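You operate a simulated robot arm through the tools that you are given. There is no shell and no other tool.

You run a simulated robot arm. Do the job below in one go: nothing can be reset, and whatever is moved stays where it is left.

JOB
Clear the dock, swap its stick for the one named on the clipboard and load that.
Fine: the old stick goes in the stand.

The check looks at the end state, three seconds after you hand in, the way a careful person would. Anything else that was tipped, shoved, dropped, spilled or broken makes it a failure.

ROBOT AND FRAMES
A 7-joint arm with a two-finger parallel gripper, fixed in place. Base frame: the origin is at the foot of the arm, x ahead of it, y to its left, z up; the work surface is at about z = 0.74. Readings come in m, degrees, newtons and seconds.
With the tool pointing down near the work surface it reaches from about 0.28 to 0.72 m from the base axis. Its first joint turns from -166.0 to 166.0 degrees. Payload 1.57 kg.
The tool frame sits at the grasp point between the pads (the TCP): z along the fingers, y along the line on which they close. The tips reach 0.03 m beyond it. Largest opening 0.08 m; finger width 0.017, thickness 0.012; the body of the gripper, 0.04 by 0.082 m, starts 0.08 m behind the TCP.
Orientation is that of the tool frame in the base frame, as a unit quaternion [x, y, z, w]. With the fingers straight down and closing along the base's y, the tool's x points along the base's -x, its y along +y and its z along -z.

CONTROLS
- The arm moves only by the tool nudge_tool. Its argument "motion" is a list of rows, each a list of 7 numbers: the turn, a rotation vector about the tool's x, y, z in units of 60 degrees (1.0 is 60 degrees), then the shift along the tool's x, y, z in units of 100 mm (1.0 is 100 mm), then the gripper command, from -1 (fully open) to 1 (shut), values between in proportion. In form: [[wx, wy, wz, tx, ty, tz, grip], ...]. A call has 1 to 20 rows; each row is the pose to reach, as a shift and turn from the pose commanded when the call began, along the tool's axes at that moment. A call with a number of a shift or a turn outside -1 to 1 is refused whole. A row lasts 0.2 s, in which the tool goes at most 0.05 m and 8.6 degrees; a call with a longer step from one row to the next is refused whole, and so is a gripper value outside its range. A pose out of reach is approached as far as the arm can. The call stops where the force on the tool passes 40 N (or 10 N more than at its start, if that is more) or the arm is blocked; 0.2 s more then pass. Each finger travels about 0.072 m/s and halts on what it meets, pressing with about 29 N; the grip force reading is that of the motor and also rises with nothing between the fingers. The clock runs only during rows and for 0.2 s after the last one: add rows that repeat a pose to give the fingers time. The reply holds the time, the measured pose of the TCP, the force on the tool along the base axes, the opening and the grip force, in the units named above and with some noise, with the torque about the TCP (base axes, N m) and any sound that the robot's microphone picked up.
- Cameras (640 x 400 px; columns grow to the right, rows downward): "scene" is fixed at [0.0517, -0.5003, 1.336]; the picture's right is [0.89, -0.46, 0.00], its down [-0.19, -0.36, -0.91] and it looks along [0.42, 0.81, -0.41] (base axes); focal length 310 px, centre (320, 200). "wrist" rides on the gripper at [0.072, -0.007, -0.122] in the tool frame; the picture's right is [0.09, 1.00, 0.00], its down [-0.84, 0.08, -0.54] and it looks along [-0.54, 0.05, 0.84] (tool axes); focal length 238 px, centre (320, 200). There is no depth. A picture from a camera that has moved, and an enlarged one, comes with that camera's place and axes in the base frame and with its lens.
- grab_frame(camera): a new picture of that camera. No time passes.
- lift_body(by): slides the trunk up (or, below 0, down) by that many m; the arm rides with it, the base frame stays. It gives what a move gives, with no picture.
- enlarge(camera, box): a new picture of the part [left, top, right, bottom] of that camera's present view, enlarged. No time passes.
- finish_job(): hands the job in; it is judged then, once.

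Nothing tells you positions but the pictures and the camera data. Unless the task says otherwise, let go and move clear before handing in.

The tools are called after ">>>" as name(argument=value, ...) on one line, values as JSON. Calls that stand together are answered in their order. nudge_tool: Moves the arm, as the interface text tells. Its arguments: {"type":"object","properties":{"motion":{"type":"array"}},"required":["motion"]} The other tools are called the same way: lift_body (by) slides the trunk up or down; grab_frame (camera) takes a picture; enlarge (camera, box) takes an enlarged picture of a part of a camera's view; finish_job () hands the job in.

At the start:

```text
t: 0.0
ee_pos: [0.4672, 0.1668, 1.1127]
tcp_rot: [0.0, 1.0, 0.001, -0.001]
contact_force: [0.4, -0.8, 0.3]
torque: [0.02, -0.01, -0.02]
opening: 0.0796
grip_force: 0.1
trunk travel left (down, up): [-0.275, 0.205]
```

scene: 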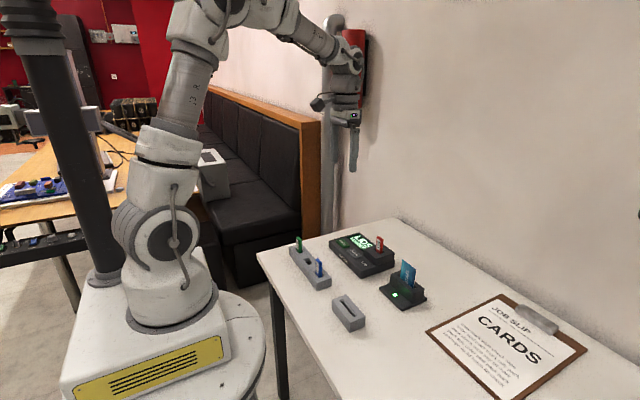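
wrist: 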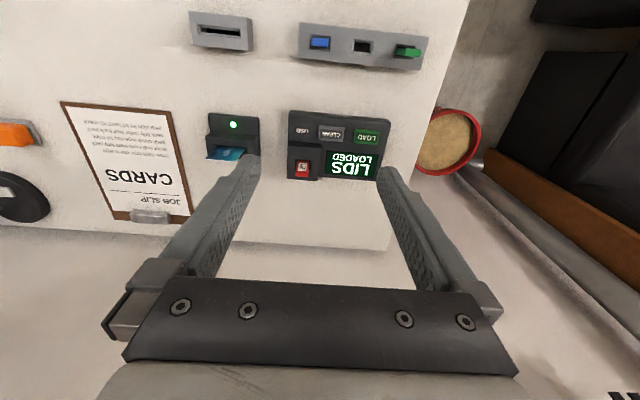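

I see a table with a USB dock (red stick, display "LIDS LOADED"), a stand with blue and green sticks, a card reader with a blue card, an empty card stand and a clipboard reading "CARDS". I'll look closer before moving anything.

>>> enlarge(camera="wrist", box=[270, 90, 430, 190])

>>> enlarge(camera="wrist", box=[290, 10, 434, 100])

>>> enlarge(camera="wrist", box=[50, 90, 210, 230])

>>> enlarge(camera="scene", box=[280, 220, 440, 340])

>>> enlarge(camera="scene", box=[420, 280, 600, 400])

>>> enlarge(camera="wrist", box=[180, 0, 280, 180])

```text
4.00 times, centred on (350, 140) of wrist
camera zoom: at [0.3948, 0.1614, 1.234], right [-0.09, 1.0, 0.0], down [0.84, 0.08, 0.54], along [0.54, 0.05, -0.84], focal length 953 px, centre (200, 440)
```

zoom: 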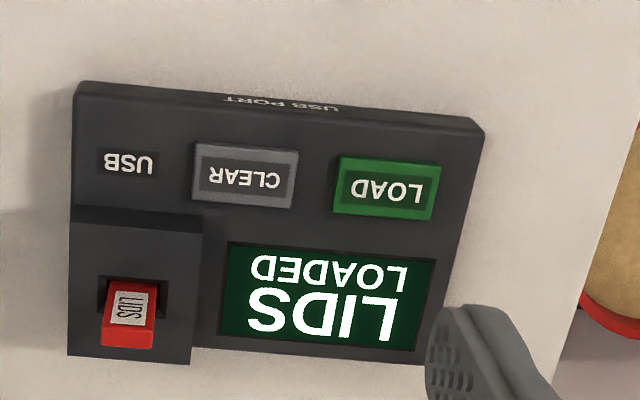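

```text
4.44 times, centred on (362, 55) of wrist
camera zoom: at [0.3948, 0.1614, 1.234], right [-0.09, 1.0, 0.0], down [0.84, 0.08, 0.54], along [0.54, 0.05, -0.84], focal length 1059 px, centre (133, 844)
```

zoom: 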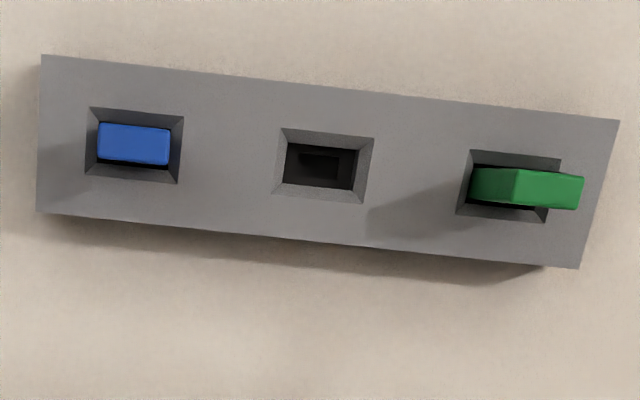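

```text
2.86 times, centred on (130, 160) of wrist
camera zoom: at [0.3948, 0.1614, 1.234], right [-0.09, 1.0, 0.0], down [0.84, 0.08, 0.54], along [0.54, 0.05, -0.84], focal length 681 px, centre (863, 314)
```

zoom: 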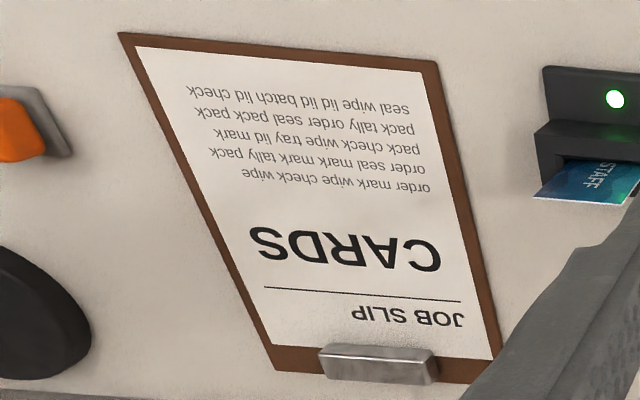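

```text
3.33 times, centred on (360, 280) of scene
camera zoom: at [0.0517, -0.5003, 1.336], right [0.89, -0.46, 0.0], down [-0.19, -0.36, -0.91], along [0.42, 0.81, -0.41], focal length 1034 px, centre (187, -67)
```

zoom: 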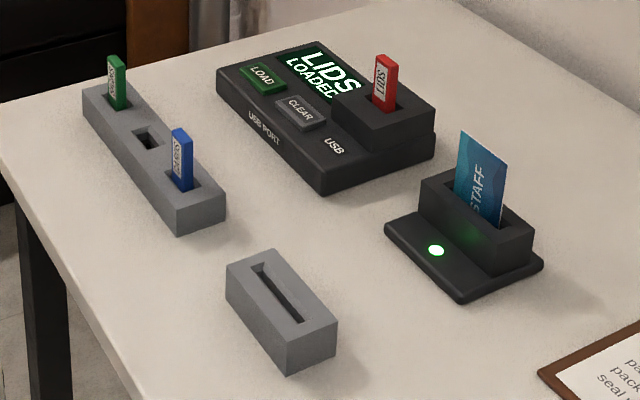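

```text
3.33 times, centred on (510, 340) of scene
camera zoom: at [0.0517, -0.5003, 1.336], right [0.89, -0.46, 0.0], down [-0.19, -0.36, -0.91], along [0.42, 0.81, -0.41], focal length 1034 px, centre (-313, -267)
```

zoom: 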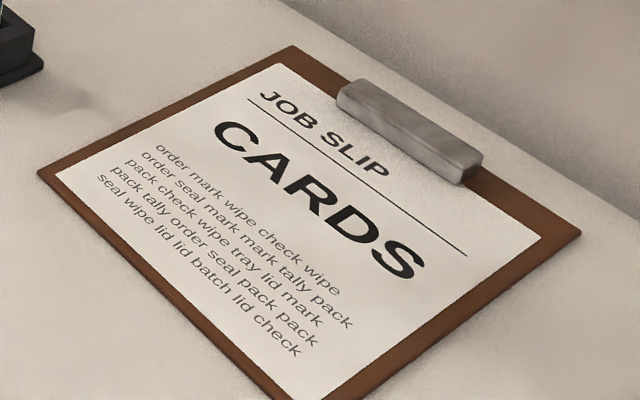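

```text
2.22 times, centred on (230, 90) of wrist
camera zoom: at [0.3948, 0.1614, 1.234], right [-0.09, 1.0, 0.0], down [0.84, 0.08, 0.54], along [0.54, 0.05, -0.84], focal length 530 px, centre (520, 444)
```

zoom: 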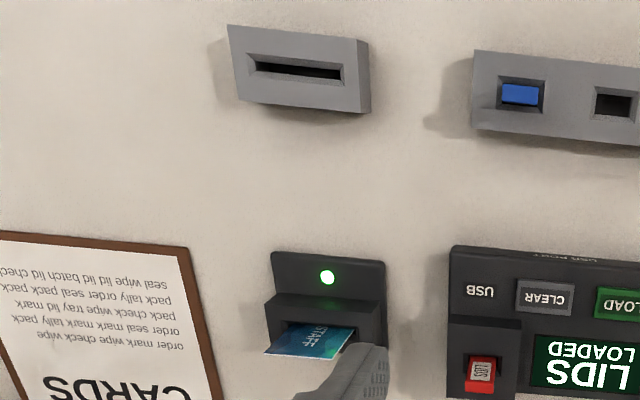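

The blue and green sticks carry labels I want to read properly, so I'm enlarging them before choosing.

>>> enlarge(camera="scene", box=[308, 250, 340, 282])

>>> enlarge(camera="scene", box=[288, 228, 320, 260])

>>> enlarge(camera="scene", box=[325, 225, 405, 285])

```text
12.50 times, centred on (324, 266) of scene
camera zoom: at [0.0517, -0.5003, 1.336], right [0.89, -0.46, 0.0], down [-0.19, -0.36, -0.91], along [0.42, 0.81, -0.41], focal length 3878 px, centre (270, -625)
```

zoom: 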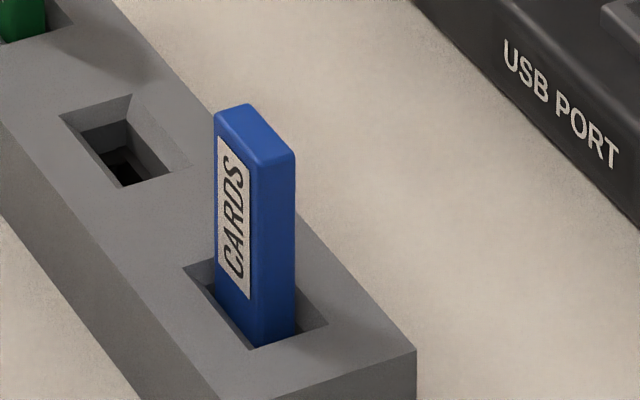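

```text
12.50 times, centred on (304, 244) of scene
camera zoom: at [0.0517, -0.5003, 1.336], right [0.89, -0.46, 0.0], down [-0.19, -0.36, -0.91], along [0.42, 0.81, -0.41], focal length 3878 px, centre (520, -350)
```

zoom: 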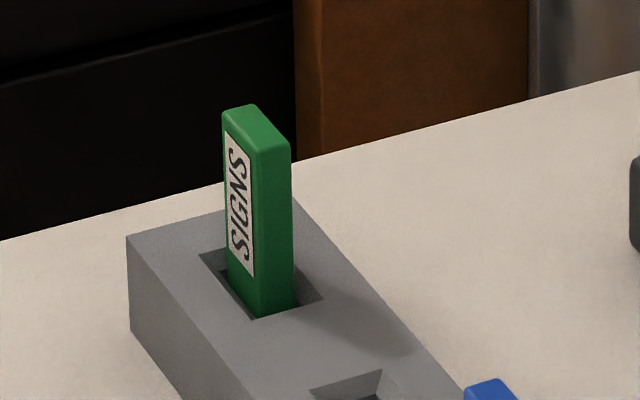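

```text
6.67 times, centred on (365, 255) of scene
camera zoom: at [0.0517, -0.5003, 1.336], right [0.89, -0.46, 0.0], down [-0.19, -0.36, -0.91], along [0.42, 0.81, -0.41], focal length 2068 px, centre (20, -167)
```

zoom: 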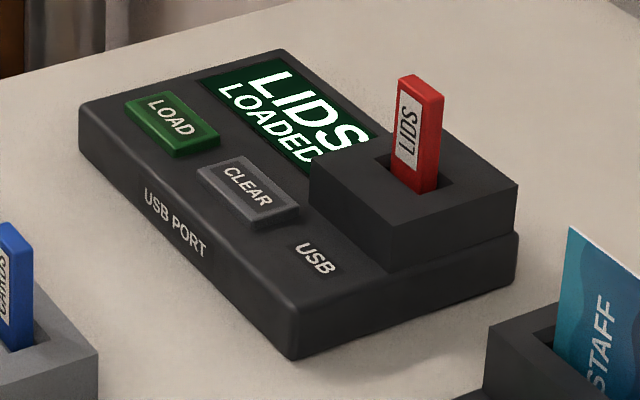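

The blue stick is labelled CARDS and the green one SIGNS, while the red LIDS stick is in the dock and the stand's middle slot is empty. Next I'll lower the arm over open space to get closer views and refine positions.

>>> nudge_tool(motion=[[0, 0, 0, 0, 0, 0.25, 0.6], [0, 0, 0, 0, 0, 0.5, 0.6], [0, 0, 0, 0, 0, 0.75, 0.6], [0, 0, 0, 0, 0, 1.0, 0.6]])

>>> grab_frame(camera="wrist")

```text
t: 1.0
ee_pos: [0.4659, 0.1676, 1.0119]
tcp_rot: [0.0, 1.0, 0.0, 0.0]
contact_force: [-0.2, 0.3, 0.9]
torque: [0.0, -0.01, 0.02]
opening: 0.0158
grip_force: 0.2
trunk travel left (down, up): [-0.275, 0.205]
```

```text
taken
camera wrist: at [0.3953, 0.1608, 1.1341], right [-0.09, 1.0, 0.0], down [0.84, 0.08, 0.54], along [0.54, 0.05, -0.84], focal length 238 px, centre (320, 200)
```

wrist: 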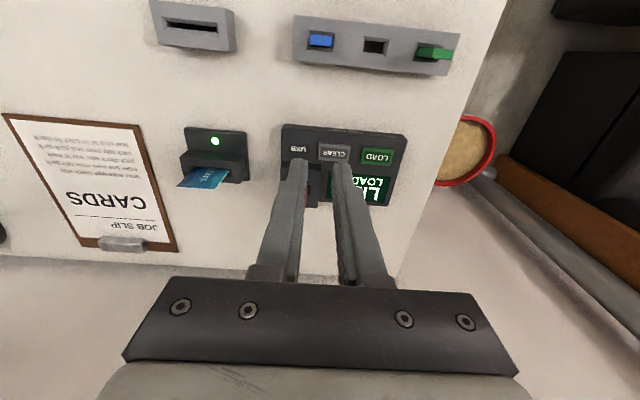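

The view stays consistent: the dock's red stick is around (0.60, 0.15), CLEAR near (0.535, 0.195), and the stand lies along y at x ≈ 0.39. I'll go lower, still well above everything, with the fingers open for an unobstructed view.

>>> nudge_tool(motion=[[0, 0, 0, 0, 0, 0.25, -1], [0, 0, 0, 0, 0, 0.5, -1], [0, 0, 0, 0, 0, 0.75, -1], [0, 0, 0, 0, 0, 0.9, -1], [0, 0, 0, 0, 0, 0.9, -1]])

>>> grab_frame(camera="wrist")

>>> enlarge(camera="wrist", box=[260, 120, 420, 220])

>>> enlarge(camera="wrist", box=[280, 0, 480, 125])

```text
t: 2.2
ee_pos: [0.4676, 0.1672, 0.9241]
tcp_rot: [0.0, 1.0, 0.0, 0.0]
contact_force: [0.2, 0.2, 0.1]
torque: [0.0, 0.0, -0.03]
opening: 0.0802
grip_force: 0.1
trunk travel left (down, up): [-0.275, 0.205]
```

```text
taken
camera wrist: at [0.3955, 0.161, 1.0453], right [-0.09, 1.0, 0.0], down [0.84, 0.08, 0.54], along [0.54, 0.05, -0.84], focal length 238 px, centre (320, 200)
```

wrist: 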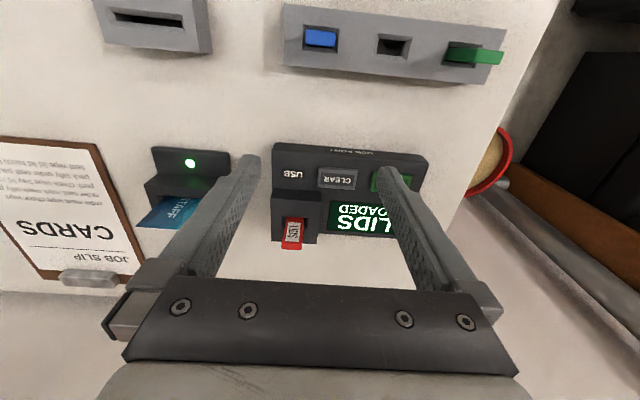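

```text
4.00 times, centred on (340, 170) of wrist
camera zoom: at [0.3955, 0.161, 1.0453], right [-0.09, 1.0, 0.0], down [0.84, 0.08, 0.54], along [0.54, 0.05, -0.84], focal length 953 px, centre (240, 320)
```

zoom: 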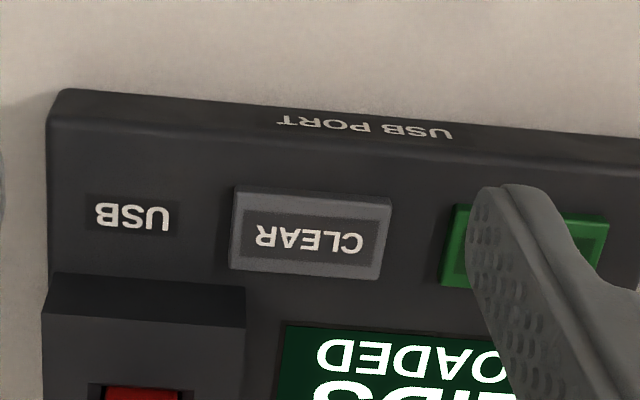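

```text
3.20 times, centred on (380, 62) of wrist
camera zoom: at [0.3955, 0.161, 1.0453], right [-0.09, 1.0, 0.0], down [0.84, 0.08, 0.54], along [0.54, 0.05, -0.84], focal length 763 px, centre (128, 640)
```

zoom: 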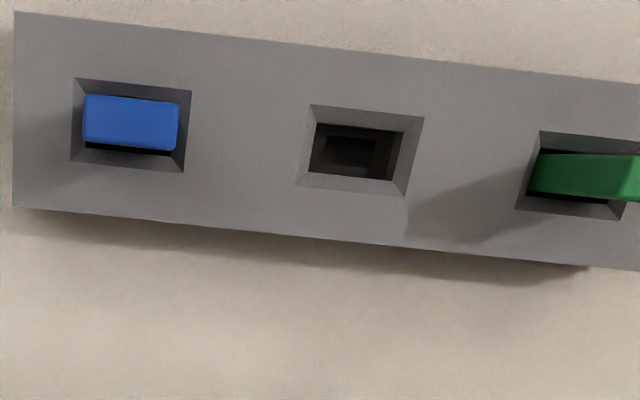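

Triangulating from two heights gives the CLEAR button top at about (0.534, 0.196, 0.776), LOAD at about (0.533, 0.265), the empty stand slot at (0.389, 0.231) with its top near z 0.77, and the blue stick at (0.389, 0.161). I'll now bring the closed fingers above CLEAR and check from there.

>>> nudge_tool(motion=[[0, 0, 0, -0.22, 0.1, 0, 1], [0, 0, 0, -0.45, 0.2, 0, 1], [0, 0, 0, -0.67, 0.285, 0, 1], [0, 0, 0, -0.67, 0.285, 0.25, 1], [0, 0, 0, -0.67, 0.285, 0.5, 1], [0, 0, 0, -0.67, 0.285, 0.7, 1], [0, 0, 0, -0.67, 0.285, 0.7, 1]])

>>> grab_frame(camera="wrist")

>>> grab_frame(camera="scene")

>>> enlarge(camera="scene", box=[310, 205, 430, 295])

```text
t: 3.8
ee_pos: [0.5356, 0.1963, 0.8535]
tcp_rot: [0.0, 1.0, 0.001, 0.0]
contact_force: [-0.2, -0.3, -0.1]
torque: [0.02, 0.01, -0.01]
opening: 0.0
grip_force: 21.2
trunk travel left (down, up): [-0.275, 0.205]
```

```text
taken
camera wrist: at [0.4626, 0.1911, 0.9747], right [-0.09, 1.0, 0.0], down [0.84, 0.08, 0.54], along [0.54, 0.05, -0.84], focal length 238 px, centre (320, 200)
```

wrist: 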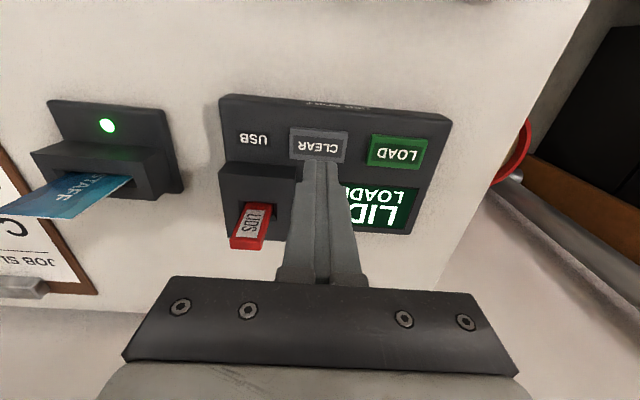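

```text
taken
```

scene: 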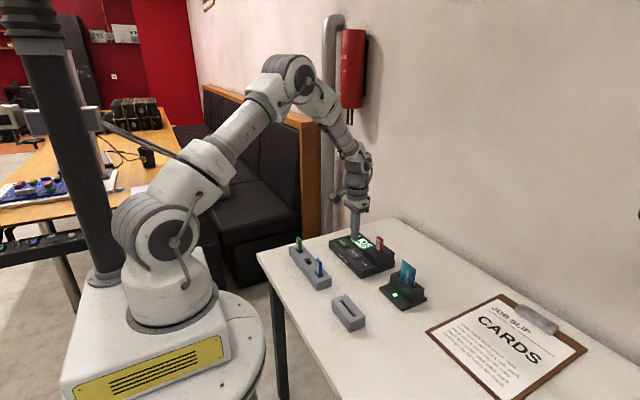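

```text
4.44 times, centred on (370, 250) of scene
camera zoom: at [0.0517, -0.5003, 1.336], right [0.89, -0.46, 0.0], down [-0.19, -0.36, -0.91], along [0.42, 0.81, -0.41], focal length 1379 px, centre (98, -22)
```

zoom: 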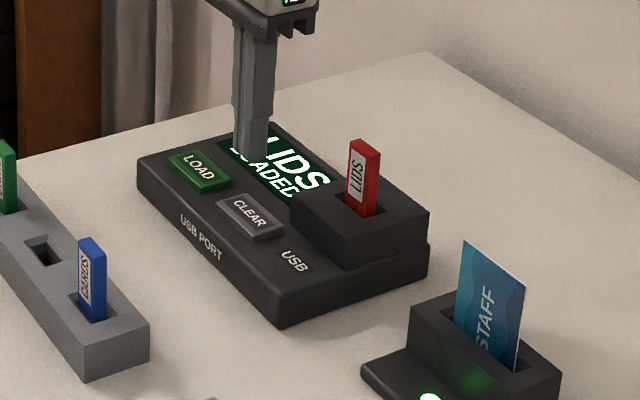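

The closed fingers hang about 45 mm above the centre of CLEAR and are clear of the red stick. I'll lower slowly onto the button and watch the force and sound.

>>> nudge_tool(motion=[[0, 0, 0, 0, 0, 0.2, 1], [0, 0, 0, 0, 0, 0.36, 1], [0, 0, 0, 0, 0, 0.42, 1], [0, 0, 0, 0, 0, 0.44, 1], [0, 0, 0, 0, 0, 0.46, 1], [0, 0, 0, 0, 0, 0.475, 1], [0, 0, 0, 0, 0, 0.49, 1]])

>>> enlarge(camera="scene", box=[310, 205, 430, 295])

```text
t: 5.4
ee_pos: [0.5345, 0.1964, 0.8052]
tcp_rot: [0.0, 1.0, 0.0, -0.001]
contact_force: [0.3, 0.5, 0.2]
torque: [0.01, 0.03, 0.02]
opening: 0.0
grip_force: 21.3
trunk travel left (down, up): [-0.275, 0.205]
```

```text
4.44 times, centred on (370, 250) of scene
camera zoom: at [0.0517, -0.5003, 1.336], right [0.89, -0.46, 0.0], down [-0.19, -0.36, -0.91], along [0.42, 0.81, -0.41], focal length 1379 px, centre (98, -22)
```

zoom: 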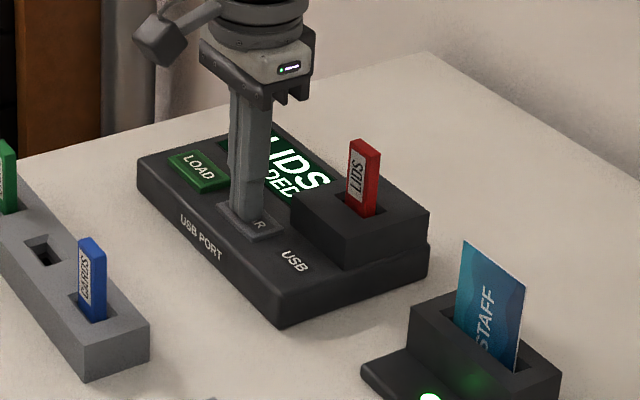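

The tips are just at the button surface with no contact force yet. I'll continue in 1 mm steps.

>>> nudge_tool(motion=[[0, 0, 0, 0, 0, 0.01, 1], [0, 0, 0, 0, 0, 0.02, 1], [0, 0, 0, 0, 0, 0.03, 1], [0, 0, 0, 0, 0, 0.03, 1]])

>>> enlarge(camera="scene", box=[310, 205, 430, 295])

```text
t: 6.4
ee_pos: [0.5345, 0.1954, 0.8017]
tcp_rot: [-0.001, 1.0, 0.0, 0.0]
contact_force: [0.0, 1.0, 3.7]
torque: [0.05, 0.01, 0.04]
opening: 0.0
grip_force: 21.4
trunk travel left (down, up): [-0.275, 0.205]
heard: click
```

```text
4.44 times, centred on (370, 250) of scene
camera zoom: at [0.0517, -0.5003, 1.336], right [0.89, -0.46, 0.0], down [-0.19, -0.36, -0.91], along [0.42, 0.81, -0.41], focal length 1379 px, centre (98, -22)
```

zoom: 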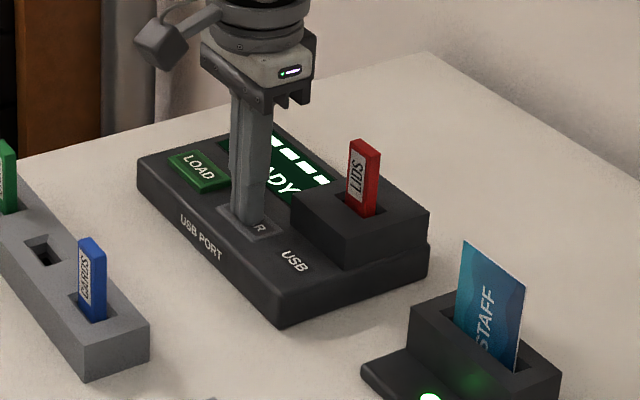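

The button clicked and the display changed to something like "---- READY". I'll lift straight up now and check the display.

>>> nudge_tool(motion=[[0, 0, 0, 0, 0, -0.05, 1], [0, 0, 0, 0, 0, -0.3, 1], [0, 0, 0, 0, 0, -0.6, 1], [0, 0, 0, 0, 0, -1.0, 1]])

>>> grab_frame(camera="wrist")

>>> enlarge(camera="wrist", box=[220, 120, 380, 220])

>>> enlarge(camera="scene", box=[310, 205, 430, 295])

```text
t: 7.4
ee_pos: [0.5349, 0.1961, 0.8998]
tcp_rot: [0.0, 1.0, -0.001, 0.0]
contact_force: [0.8, -0.5, 0.2]
torque: [0.01, 0.02, -0.03]
opening: 0.0
grip_force: 21.8
trunk travel left (down, up): [-0.275, 0.205]
```

```text
taken
camera wrist: at [0.4626, 0.1902, 1.0213], right [-0.09, 1.0, 0.0], down [0.84, 0.08, 0.54], along [0.54, 0.05, -0.84], focal length 238 px, centre (320, 200)
```

wrist: 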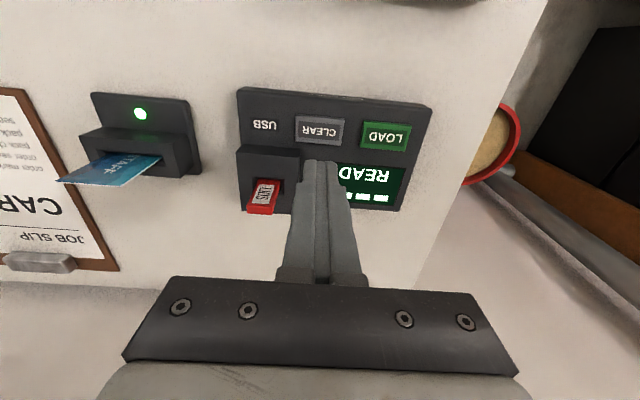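

```text
4.00 times, centred on (300, 170) of wrist
camera zoom: at [0.4626, 0.1902, 1.0213], right [-0.09, 1.0, 0.0], down [0.84, 0.08, 0.54], along [0.54, 0.05, -0.84], focal length 953 px, centre (400, 320)
```

zoom: 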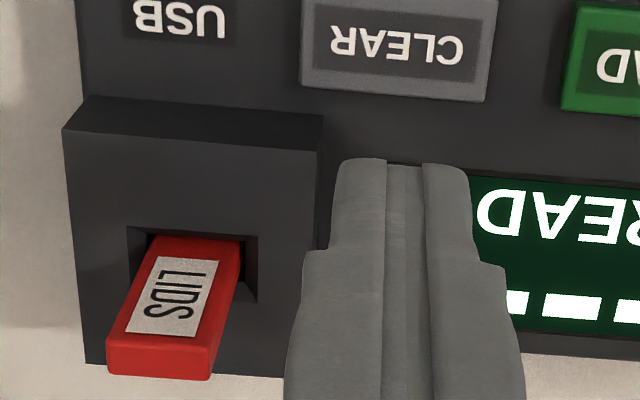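

```text
4.44 times, centred on (370, 250) of scene
camera zoom: at [0.0517, -0.5003, 1.336], right [0.89, -0.46, 0.0], down [-0.19, -0.36, -0.91], along [0.42, 0.81, -0.41], focal length 1379 px, centre (98, -22)
```

zoom: 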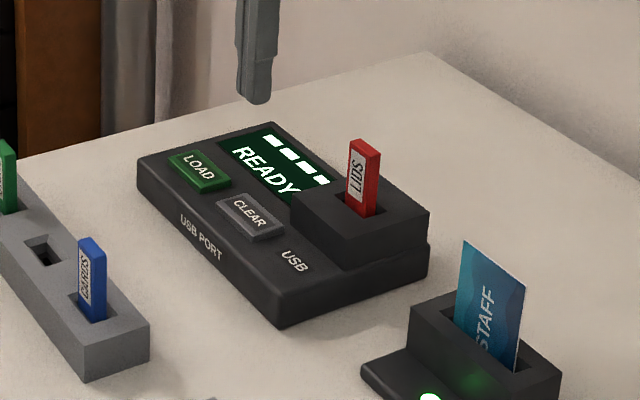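

CLEAR worked: the display shows "---- READY". I place the red stick's top at about (0.595, 0.146, 0.839), and I'll move above it with the fingers partly open to verify alignment before descending.

>>> nudge_tool(motion=[[0, 0, 0, 0, 0, -0.1, -0.4], [0, 0, 0, -0.2, -0.16, -0.1, -0.4], [0, 0, 0, -0.4, -0.33, -0.1, -0.4], [0, 0, 0, -0.61, -0.5, -0.1, -0.4], [0, 0, 0, -0.61, -0.5, 0, -0.4], [0, 0, 0, -0.61, -0.5, 0, -0.4]])

>>> grab_frame(camera="wrist")

>>> enlarge(camera="wrist", box=[240, 110, 400, 210])

>>> enlarge(camera="scene", box=[330, 190, 430, 265])

```text
t: 8.8
ee_pos: [0.5933, 0.1448, 0.8992]
tcp_rot: [0.0, 1.0, 0.0, 0.001]
contact_force: [-0.1, -0.1, -0.6]
torque: [-0.03, 0.01, -0.02]
opening: 0.0561
grip_force: 0.0
trunk travel left (down, up): [-0.275, 0.205]
```

```text
taken
camera wrist: at [0.5216, 0.1397, 1.0204], right [-0.09, 1.0, 0.0], down [0.84, 0.08, 0.54], along [0.54, 0.05, -0.84], focal length 238 px, centre (320, 200)
```

wrist: 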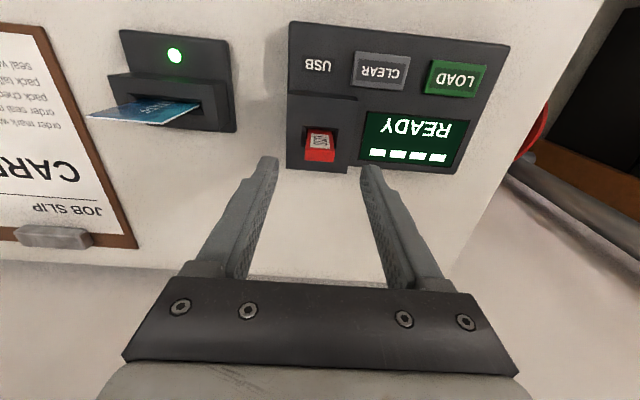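

```text
4.00 times, centred on (320, 160) of wrist
camera zoom: at [0.5216, 0.1397, 1.0204], right [-0.09, 1.0, 0.0], down [0.84, 0.08, 0.54], along [0.54, 0.05, -0.84], focal length 953 px, centre (320, 360)
```

zoom: 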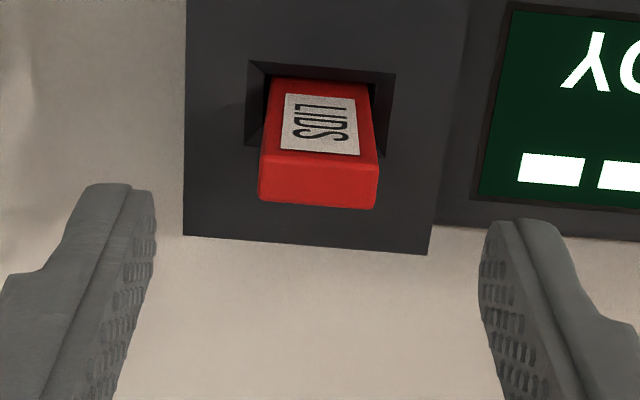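

```text
5.33 times, centred on (380, 228) of scene
camera zoom: at [0.0517, -0.5003, 1.336], right [0.89, -0.46, 0.0], down [-0.19, -0.36, -0.91], along [0.42, 0.81, -0.41], focal length 1655 px, centre (0, 53)
```

zoom: 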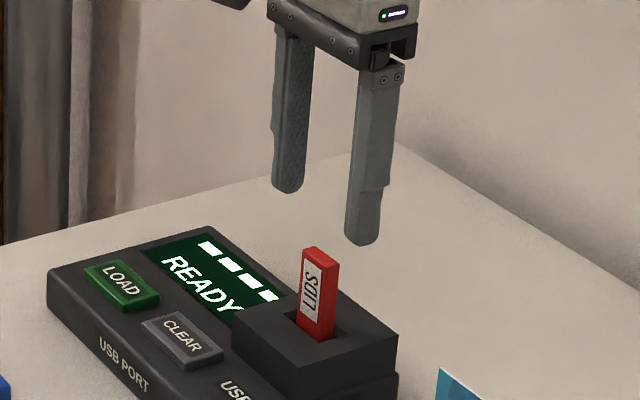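

The red stick is centred between the open fingers to within about 1 mm. I'll descend to TCP z ≈ 0.834, with tips about 8 mm above the dock block, then close on the stick.

>>> nudge_tool(motion=[[0, 0, 0, -0.01, 0, 0.2, -0.4], [0, 0, 0, -0.01, 0, 0.4, -0.4], [0, 0, 0, -0.01, 0, 0.55, -0.4], [0, 0, 0, -0.01, 0, 0.62, -0.4], [0, 0, 0, -0.01, 0, 0.67, -0.4], [0, 0, 0, -0.01, 0, 0.67, -0.4]])

>>> enlarge(camera="wrist", box=[240, 110, 400, 210])

>>> enlarge(camera="scene", box=[330, 190, 430, 265])

```text
t: 10.2
ee_pos: [0.5954, 0.1457, 0.8317]
tcp_rot: [0.0, 1.0, 0.0, 0.0]
contact_force: [0.4, -0.1, -0.6]
torque: [-0.01, -0.01, -0.01]
opening: 0.0556
grip_force: 0.0
trunk travel left (down, up): [-0.275, 0.205]
```

```text
4.00 times, centred on (320, 160) of wrist
camera zoom: at [0.5239, 0.1399, 0.9543], right [-0.09, 1.0, 0.0], down [0.84, 0.08, 0.54], along [0.54, 0.05, -0.84], focal length 953 px, centre (320, 360)
```

zoom: 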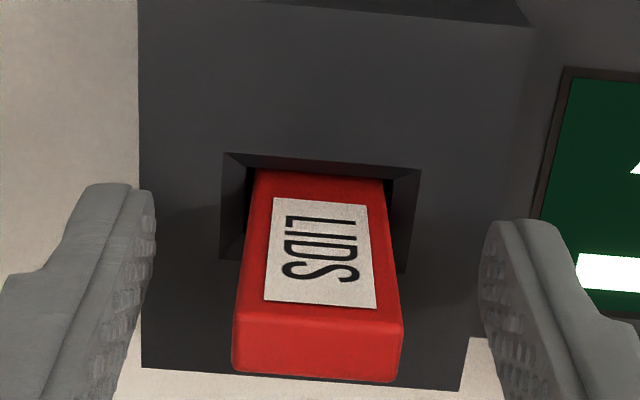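

```text
5.33 times, centred on (380, 228) of scene
camera zoom: at [0.0517, -0.5003, 1.336], right [0.89, -0.46, 0.0], down [-0.19, -0.36, -0.91], along [0.42, 0.81, -0.41], focal length 1655 px, centre (0, 53)
```

zoom: 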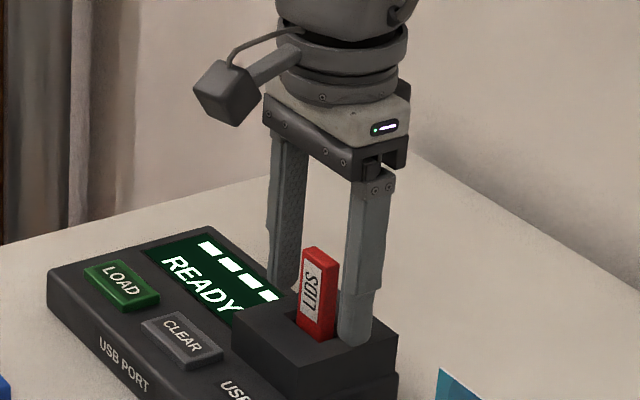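

The fingers straddle the red stick evenly, with tips just above the block. I'll close the grip now.

>>> nudge_tool(motion=[[0, 0, 0, 0, 0, 0, 0.2], [0, 0, 0, 0, 0, 0, 1], [0, 0, 0, 0, 0, 0, 1], [0, 0, 0, 0, 0, 0, 1], [0, 0, 0, 0, 0, 0, 1]])

>>> enlarge(camera="wrist", box=[240, 110, 400, 210])

```text
t: 11.4
ee_pos: [0.5956, 0.1445, 0.8326]
tcp_rot: [0.0, 1.0, 0.0, 0.0]
contact_force: [-0.5, -0.3, 0.2]
torque: [0.04, -0.02, -0.01]
opening: 0.0228
grip_force: 28.7
trunk travel left (down, up): [-0.275, 0.205]
```

```text
4.00 times, centred on (320, 160) of wrist
camera zoom: at [0.5239, 0.1399, 0.9544], right [-0.09, 1.0, 0.0], down [0.84, 0.08, 0.54], along [0.54, 0.05, -0.84], focal length 953 px, centre (320, 360)
```

zoom: 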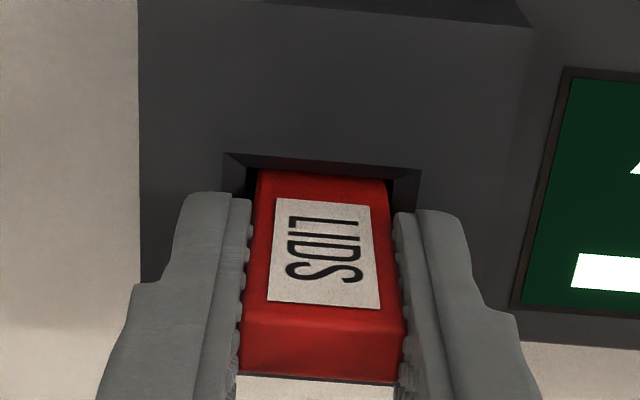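

The stick is gripped at 22.8 mm opening with solid force. I'll draw it straight up, slowly at first.

>>> nudge_tool(motion=[[0, 0, 0, 0, 0, -0.03, 1], [0, 0, 0, 0, 0, -0.08, 1], [0, 0, 0, 0, 0, -0.15, 1], [0, 0, 0, 0, 0, -0.25, 1], [0, 0, 0, 0, 0, -0.35, 1], [0, 0, 0, 0, 0, -0.5, 1], [0, 0, 0, 0, 0, -0.65, 1], [0, 0, 0, 0, 0, -0.8, 1], [0, 0, 0, 0, 0, -1.0, 1]])

>>> grab_frame(camera="wrist")

>>> enlarge(camera="scene", box=[310, 160, 430, 260])

>>> enlarge(camera="wrist", box=[240, 60, 400, 220])

```text
t: 13.4
ee_pos: [0.5955, 0.1462, 0.9327]
tcp_rot: [0.0, 1.0, 0.0, 0.001]
contact_force: [0.0, -0.6, -0.2]
torque: [0.01, 0.02, 0.01]
opening: 0.0224
grip_force: 29.2
trunk travel left (down, up): [-0.275, 0.205]
```

```text
taken
camera wrist: at [0.5235, 0.1402, 1.0545], right [-0.09, 1.0, 0.0], down [0.84, 0.08, 0.54], along [0.54, 0.05, -0.84], focal length 238 px, centre (320, 200)
```

wrist: 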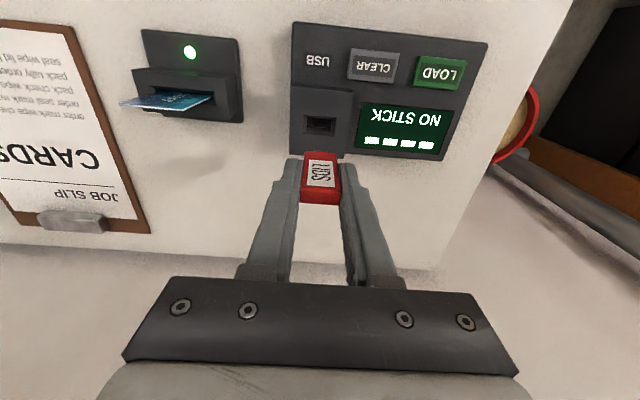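

```text
4.00 times, centred on (370, 210) of scene
camera zoom: at [0.0517, -0.5003, 1.336], right [0.89, -0.46, 0.0], down [-0.19, -0.36, -0.91], along [0.42, 0.81, -0.41], focal length 1241 px, centre (120, 160)
```

zoom: 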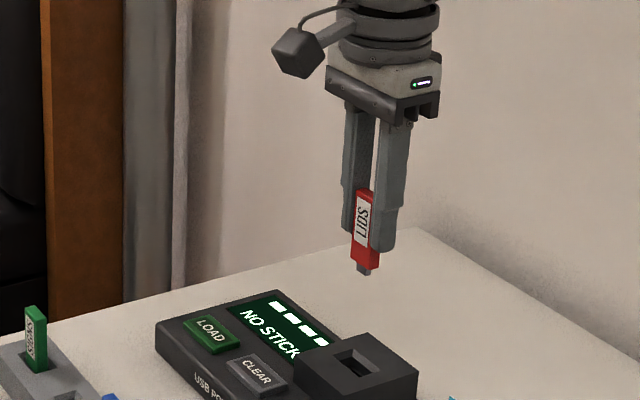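

```text
2.50 times, centred on (320, 140) of wrist
camera zoom: at [0.5235, 0.1402, 1.0545], right [-0.09, 1.0, 0.0], down [0.84, 0.08, 0.54], along [0.54, 0.05, -0.84], focal length 596 px, centre (320, 350)
```

zoom: 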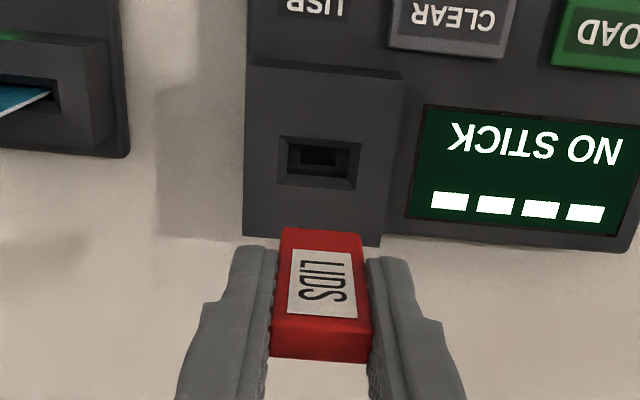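

The display now says "NO STICK" and the red stick is held upright and clear. I'll carry it at this height over to the stand's empty middle slot near (0.389, 0.231).

>>> nudge_tool(motion=[[0, 0, 0, 0.2, 0.08, 0, 1], [0, 0, 0, 0.4, 0.16, 0, 1], [0, 0, 0, 0.6, 0.245, 0, 1], [0, 0, 0, 0.8, 0.33, 0, 1], [0, 0, 0, 1.0, 0.41, 0, 1]])

>>> nudge_tool(motion=[[0, 0, 0, 0.2, 0.08, 0, 1], [0, 0, 0, 0.4, 0.16, 0, 1], [0, 0, 0, 0.6, 0.245, 0, 1], [0, 0, 0, 0.8, 0.33, 0, 1], [0, 0, 0, 1.0, 0.41, 0, 1]])

>>> nudge_tool(motion=[[0, 0, 0, 0.07, 0.031, 0, 1], [0, 0, 0, 0.07, 0.031, 0.14, 1], [0, 0, 0, 0.07, 0.031, 0.25, 1], [0, 0, 0, 0.07, 0.031, 0.25, 1]])

>>> grab_frame(camera="wrist")

>>> enlarge(camera="wrist", box=[240, 60, 400, 220])

>>> enlarge(camera="scene", box=[270, 200, 370, 300])

```text
t: 14.6
ee_pos: [0.496, 0.1862, 0.9335]
tcp_rot: [0.001, 1.0, 0.0, 0.0]
contact_force: [0.7, -0.1, -0.2]
torque: [-0.01, 0.05, 0.03]
opening: 0.0226
grip_force: 29.1
trunk travel left (down, up): [-0.275, 0.205]
```

```text
t: 15.8
ee_pos: [0.396, 0.2276, 0.9337]
tcp_rot: [0.0, 1.0, 0.0, -0.001]
contact_force: [0.0, 0.1, -1.1]
torque: [0.02, 0.0, 0.02]
opening: 0.0231
grip_force: 29.0
trunk travel left (down, up): [-0.275, 0.205]
```

```text
t: 16.8
ee_pos: [0.3901, 0.2299, 0.9086]
tcp_rot: [0.0, 1.0, 0.0, 0.0]
contact_force: [0.5, -0.5, 0.3]
torque: [-0.01, -0.02, -0.02]
opening: 0.0225
grip_force: 29.4
trunk travel left (down, up): [-0.275, 0.205]
```

```text
taken
camera wrist: at [0.3178, 0.2243, 1.0297], right [-0.09, 1.0, 0.0], down [0.84, 0.08, 0.54], along [0.54, 0.05, -0.84], focal length 238 px, centre (320, 200)
```

wrist: 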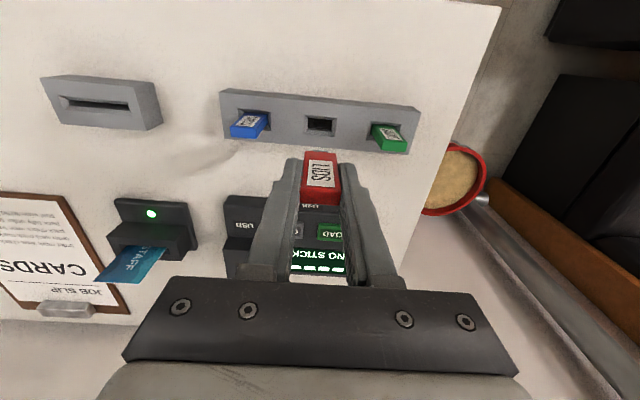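

```text
2.50 times, centred on (320, 140) of wrist
camera zoom: at [0.3178, 0.2243, 1.0297], right [-0.09, 1.0, 0.0], down [0.84, 0.08, 0.54], along [0.54, 0.05, -0.84], focal length 596 px, centre (320, 350)
```

zoom: 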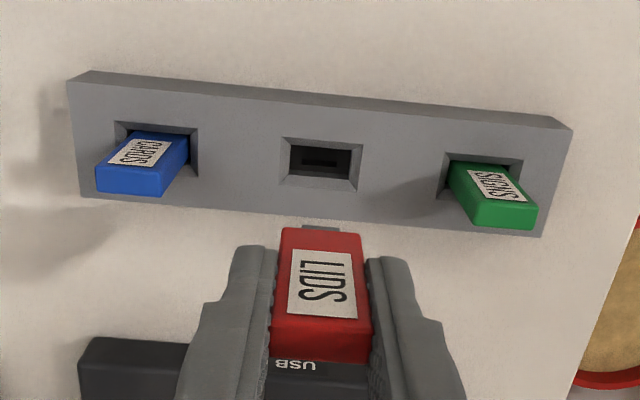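

```text
4.00 times, centred on (320, 250) of scene
camera zoom: at [0.0517, -0.5003, 1.336], right [0.89, -0.46, 0.0], down [-0.19, -0.36, -0.91], along [0.42, 0.81, -0.41], focal length 1241 px, centre (320, 0)
```

zoom: 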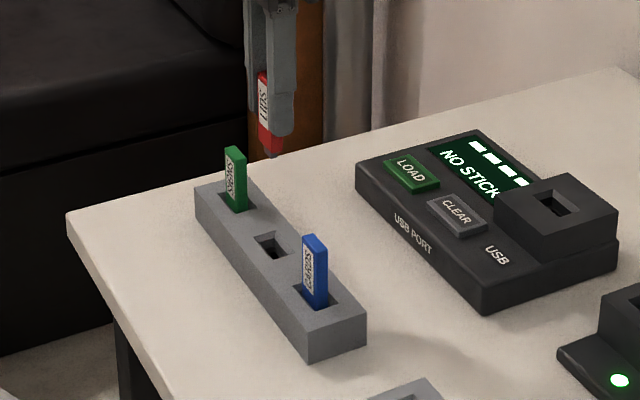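

The slot is within about 1.2 mm of the stick's axis when compared with how the dock slot looked from the same relative height. I'll shift +1 mm in x and +1.2 mm in y, and descend to just above the slot mouth to check.

>>> nudge_tool(motion=[[0, 0, 0, -0.01, 0.012, 0, 1], [0, 0, 0, -0.01, 0.012, 0.2, 1], [0, 0, 0, -0.01, 0.012, 0.4, 1], [0, 0, 0, -0.01, 0.012, 0.55, 1], [0, 0, 0, -0.01, 0.012, 0.65, 1], [0, 0, 0, -0.01, 0.012, 0.65, 1]])

>>> enlarge(camera="wrist", box=[220, 60, 420, 185])

>>> enlarge(camera="scene", box=[285, 215, 345, 275])

```text
t: 18.2
ee_pos: [0.39, 0.2309, 0.8438]
tcp_rot: [0.001, 1.0, 0.0, 0.0]
contact_force: [-0.7, 0.4, 0.5]
torque: [0.01, 0.04, 0.02]
opening: 0.0226
grip_force: 28.1
trunk travel left (down, up): [-0.275, 0.205]
```

```text
3.20 times, centred on (320, 122) of wrist
camera zoom: at [0.3177, 0.2252, 0.9643], right [-0.09, 1.0, 0.0], down [0.84, 0.08, 0.54], along [0.54, 0.05, -0.84], focal length 763 px, centre (320, 448)
```

zoom: 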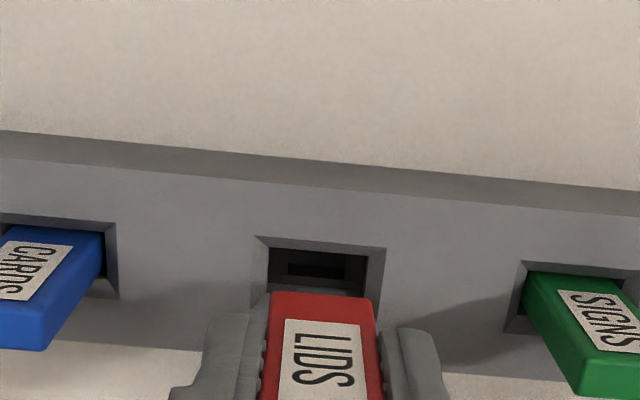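

```text
6.67 times, centred on (315, 245) of scene
camera zoom: at [0.0517, -0.5003, 1.336], right [0.89, -0.46, 0.0], down [-0.19, -0.36, -0.91], along [0.42, 0.81, -0.41], focal length 2068 px, centre (353, -100)
```

zoom: 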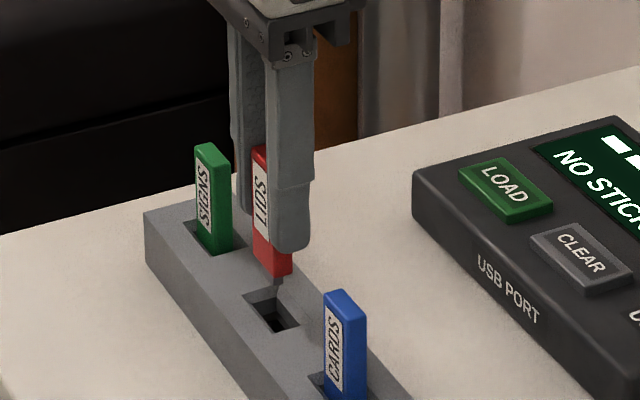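

The plug tip is just above the slot mouth. I'm zooming in further to check the lateral alignment before inserting.

>>> enlarge(camera="scene", box=[300, 245, 324, 269])

>>> enlarge(camera="wrist", box=[280, 120, 360, 170])

```text
16.00 times, centred on (312, 257) of scene
camera zoom: at [0.0517, -0.5003, 1.336], right [0.89, -0.46, 0.0], down [-0.19, -0.36, -0.91], along [0.42, 0.81, -0.41], focal length 4964 px, centre (448, -712)
```

zoom: 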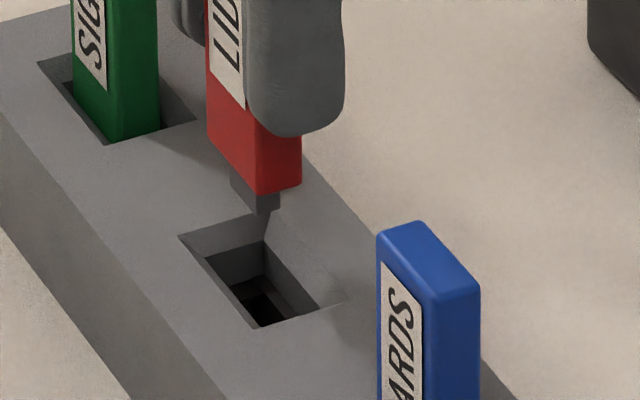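

```text
8.00 times, centred on (320, 145) of wrist
camera zoom: at [0.3177, 0.2252, 0.9643], right [-0.09, 1.0, 0.0], down [0.84, 0.08, 0.54], along [0.54, 0.05, -0.84], focal length 1907 px, centre (320, 640)
```

zoom: 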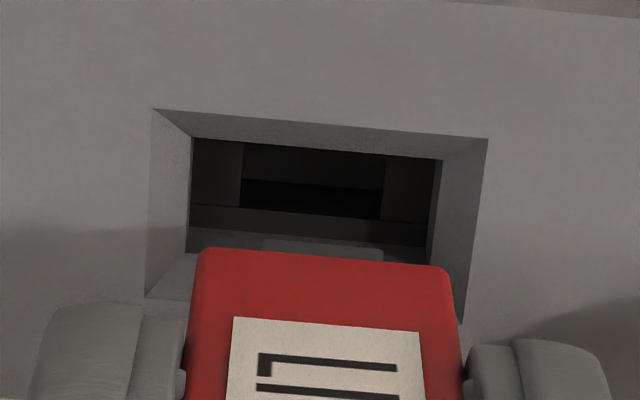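

Plug and slot agree to within about 0.5 mm. I'll trim y by −0.4 mm and lower in small steps while watching the force.

>>> nudge_tool(motion=[[0, 0, 0, 0, -0.004, 0.03, 1], [0, 0, 0, 0, -0.004, 0.06, 1], [0, 0, 0, 0, -0.004, 0.09, 1], [0, 0, 0, 0, -0.004, 0.12, 1], [0, 0, 0, 0, -0.004, 0.15, 1], [0, 0, 0, 0, -0.004, 0.18, 1], [0, 0, 0, 0, -0.004, 0.18, 1]])

>>> enlarge(camera="scene", box=[300, 245, 324, 269])

>>> enlarge(camera="wrist", box=[280, 120, 360, 170])

```text
t: 19.8
ee_pos: [0.3897, 0.2308, 0.8256]
tcp_rot: [0.0, 1.0, 0.0, 0.0]
contact_force: [0.5, 0.1, -0.8]
torque: [0.02, -0.02, 0.01]
opening: 0.0227
grip_force: 29.2
trunk travel left (down, up): [-0.275, 0.205]
```

```text
16.00 times, centred on (312, 257) of scene
camera zoom: at [0.0517, -0.5003, 1.336], right [0.89, -0.46, 0.0], down [-0.19, -0.36, -0.91], along [0.42, 0.81, -0.41], focal length 4964 px, centre (448, -712)
```

zoom: 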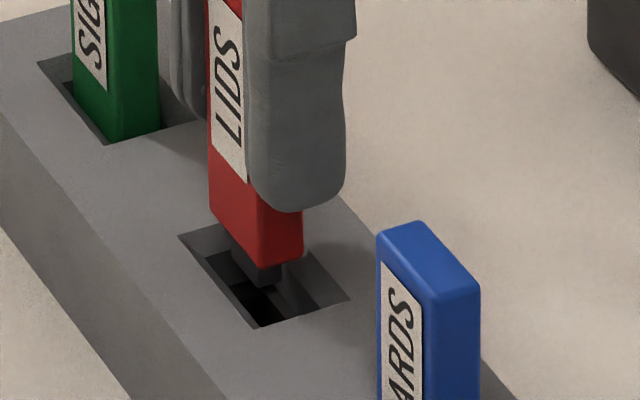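

```text
8.00 times, centred on (320, 145) of wrist
camera zoom: at [0.3181, 0.2257, 0.9472], right [-0.09, 1.0, 0.0], down [0.84, 0.08, 0.54], along [0.54, 0.05, -0.84], focal length 1907 px, centre (320, 640)
```

zoom: 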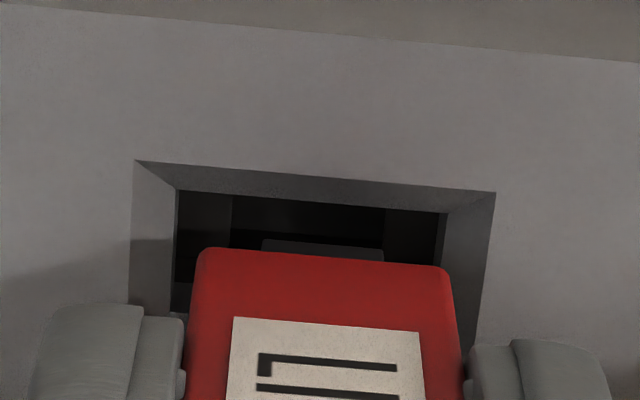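

Still no contact. I want a more careful measure of the y offset before the body of the stick enters the slot.

>>> enlarge(camera="wrist", box=[292, 134, 348, 169])

>>> enlarge(camera="scene", box=[306, 253, 322, 269])

```text
11.43 times, centred on (320, 152) of wrist
camera zoom: at [0.3181, 0.2257, 0.9472], right [-0.09, 1.0, 0.0], down [0.84, 0.08, 0.54], along [0.54, 0.05, -0.84], focal length 2724 px, centre (320, 754)
```

zoom: 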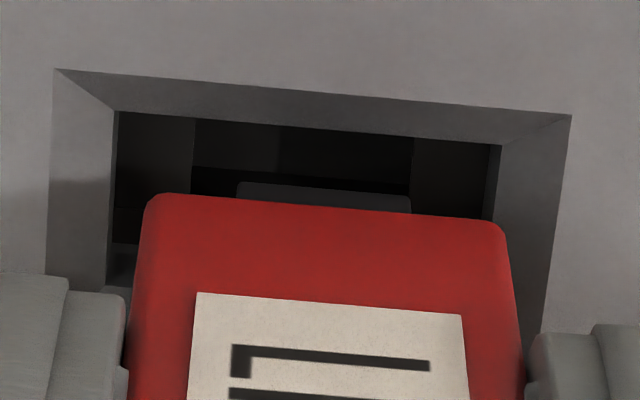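

```text
16.00 times, centred on (314, 261) of scene
camera zoom: at [0.0517, -0.5003, 1.336], right [0.89, -0.46, 0.0], down [-0.19, -0.36, -0.91], along [0.42, 0.81, -0.41], focal length 4964 px, centre (416, -776)
```

zoom: 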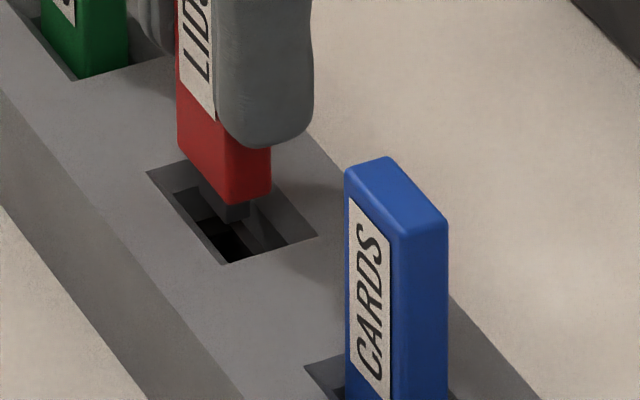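

The detailed view puts the slot centre about 1.3 mm toward −y of the stick axis, and x is on centre. I'll shift y by −1.2 mm and lower the stick into the slot.

>>> nudge_tool(motion=[[0, 0, 0, 0, -0.012, 0, 1], [0, 0, 0, 0, -0.012, 0.03, 1], [0, 0, 0, 0, -0.012, 0.06, 1], [0, 0, 0, 0, -0.012, 0.08, 1], [0, 0, 0, 0, -0.012, 0.1, 1], [0, 0, 0, 0, -0.012, 0.12, 1], [0, 0, 0, 0, -0.012, 0.14, 1], [0, 0, 0, 0, -0.012, 0.14, 1]])

>>> enlarge(camera="wrist", box=[280, 120, 360, 170])

>>> enlarge(camera="scene", box=[300, 245, 324, 269])

```text
t: 21.6
ee_pos: [0.3901, 0.2287, 0.8118]
tcp_rot: [-0.001, 1.0, 0.0, 0.0]
contact_force: [1.5, 0.1, -0.5]
torque: [0.02, -0.07, -0.01]
opening: 0.0225
grip_force: 28.3
trunk travel left (down, up): [-0.275, 0.205]
```

```text
8.00 times, centred on (320, 145) of wrist
camera zoom: at [0.3176, 0.2238, 0.9326], right [-0.09, 1.0, 0.0], down [0.84, 0.08, 0.54], along [0.54, 0.05, -0.84], focal length 1907 px, centre (320, 640)
```

zoom: 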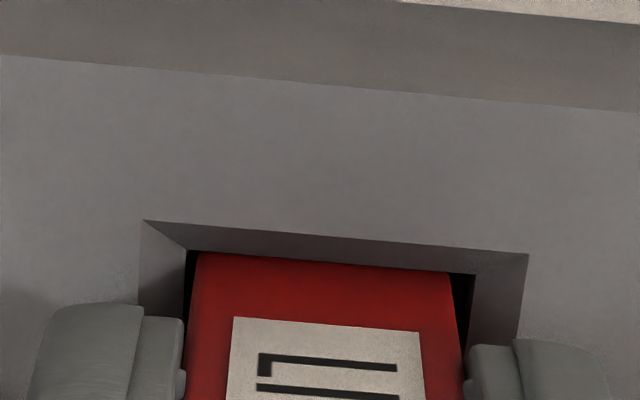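

```text
16.00 times, centred on (312, 257) of scene
camera zoom: at [0.0517, -0.5003, 1.336], right [0.89, -0.46, 0.0], down [-0.19, -0.36, -0.91], along [0.42, 0.81, -0.41], focal length 4964 px, centre (448, -712)
```

zoom: 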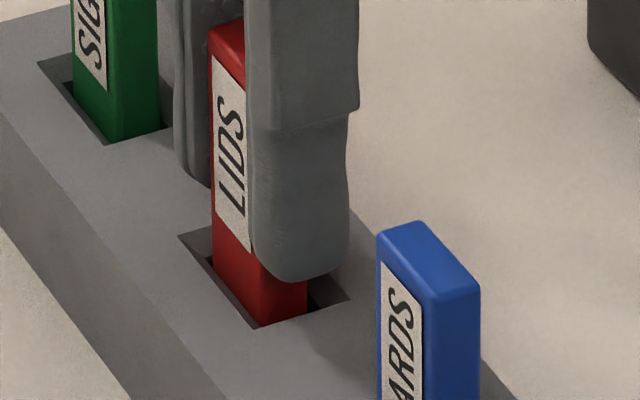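

The body is in the slot with only light side contact. I'll ease x by +0.4 mm and continue down in 1 mm steps until it seats.

>>> nudge_tool(motion=[[0, 0, 0, -0.004, 0, 0, 1], [0, 0, 0, -0.004, 0, 0.01, 1], [0, 0, 0, -0.004, 0, 0.02, 1], [0, 0, 0, -0.004, 0, 0.03, 1], [0, 0, 0, -0.004, 0, 0.03, 1]])

```text
t: 22.8
ee_pos: [0.3904, 0.2289, 0.8078]
tcp_rot: [0.0, 1.0, -0.001, 0.0]
contact_force: [0.3, 0.1, -0.2]
torque: [0.01, 0.0, 0.02]
opening: 0.0226
grip_force: 29.0
trunk travel left (down, up): [-0.275, 0.205]
```

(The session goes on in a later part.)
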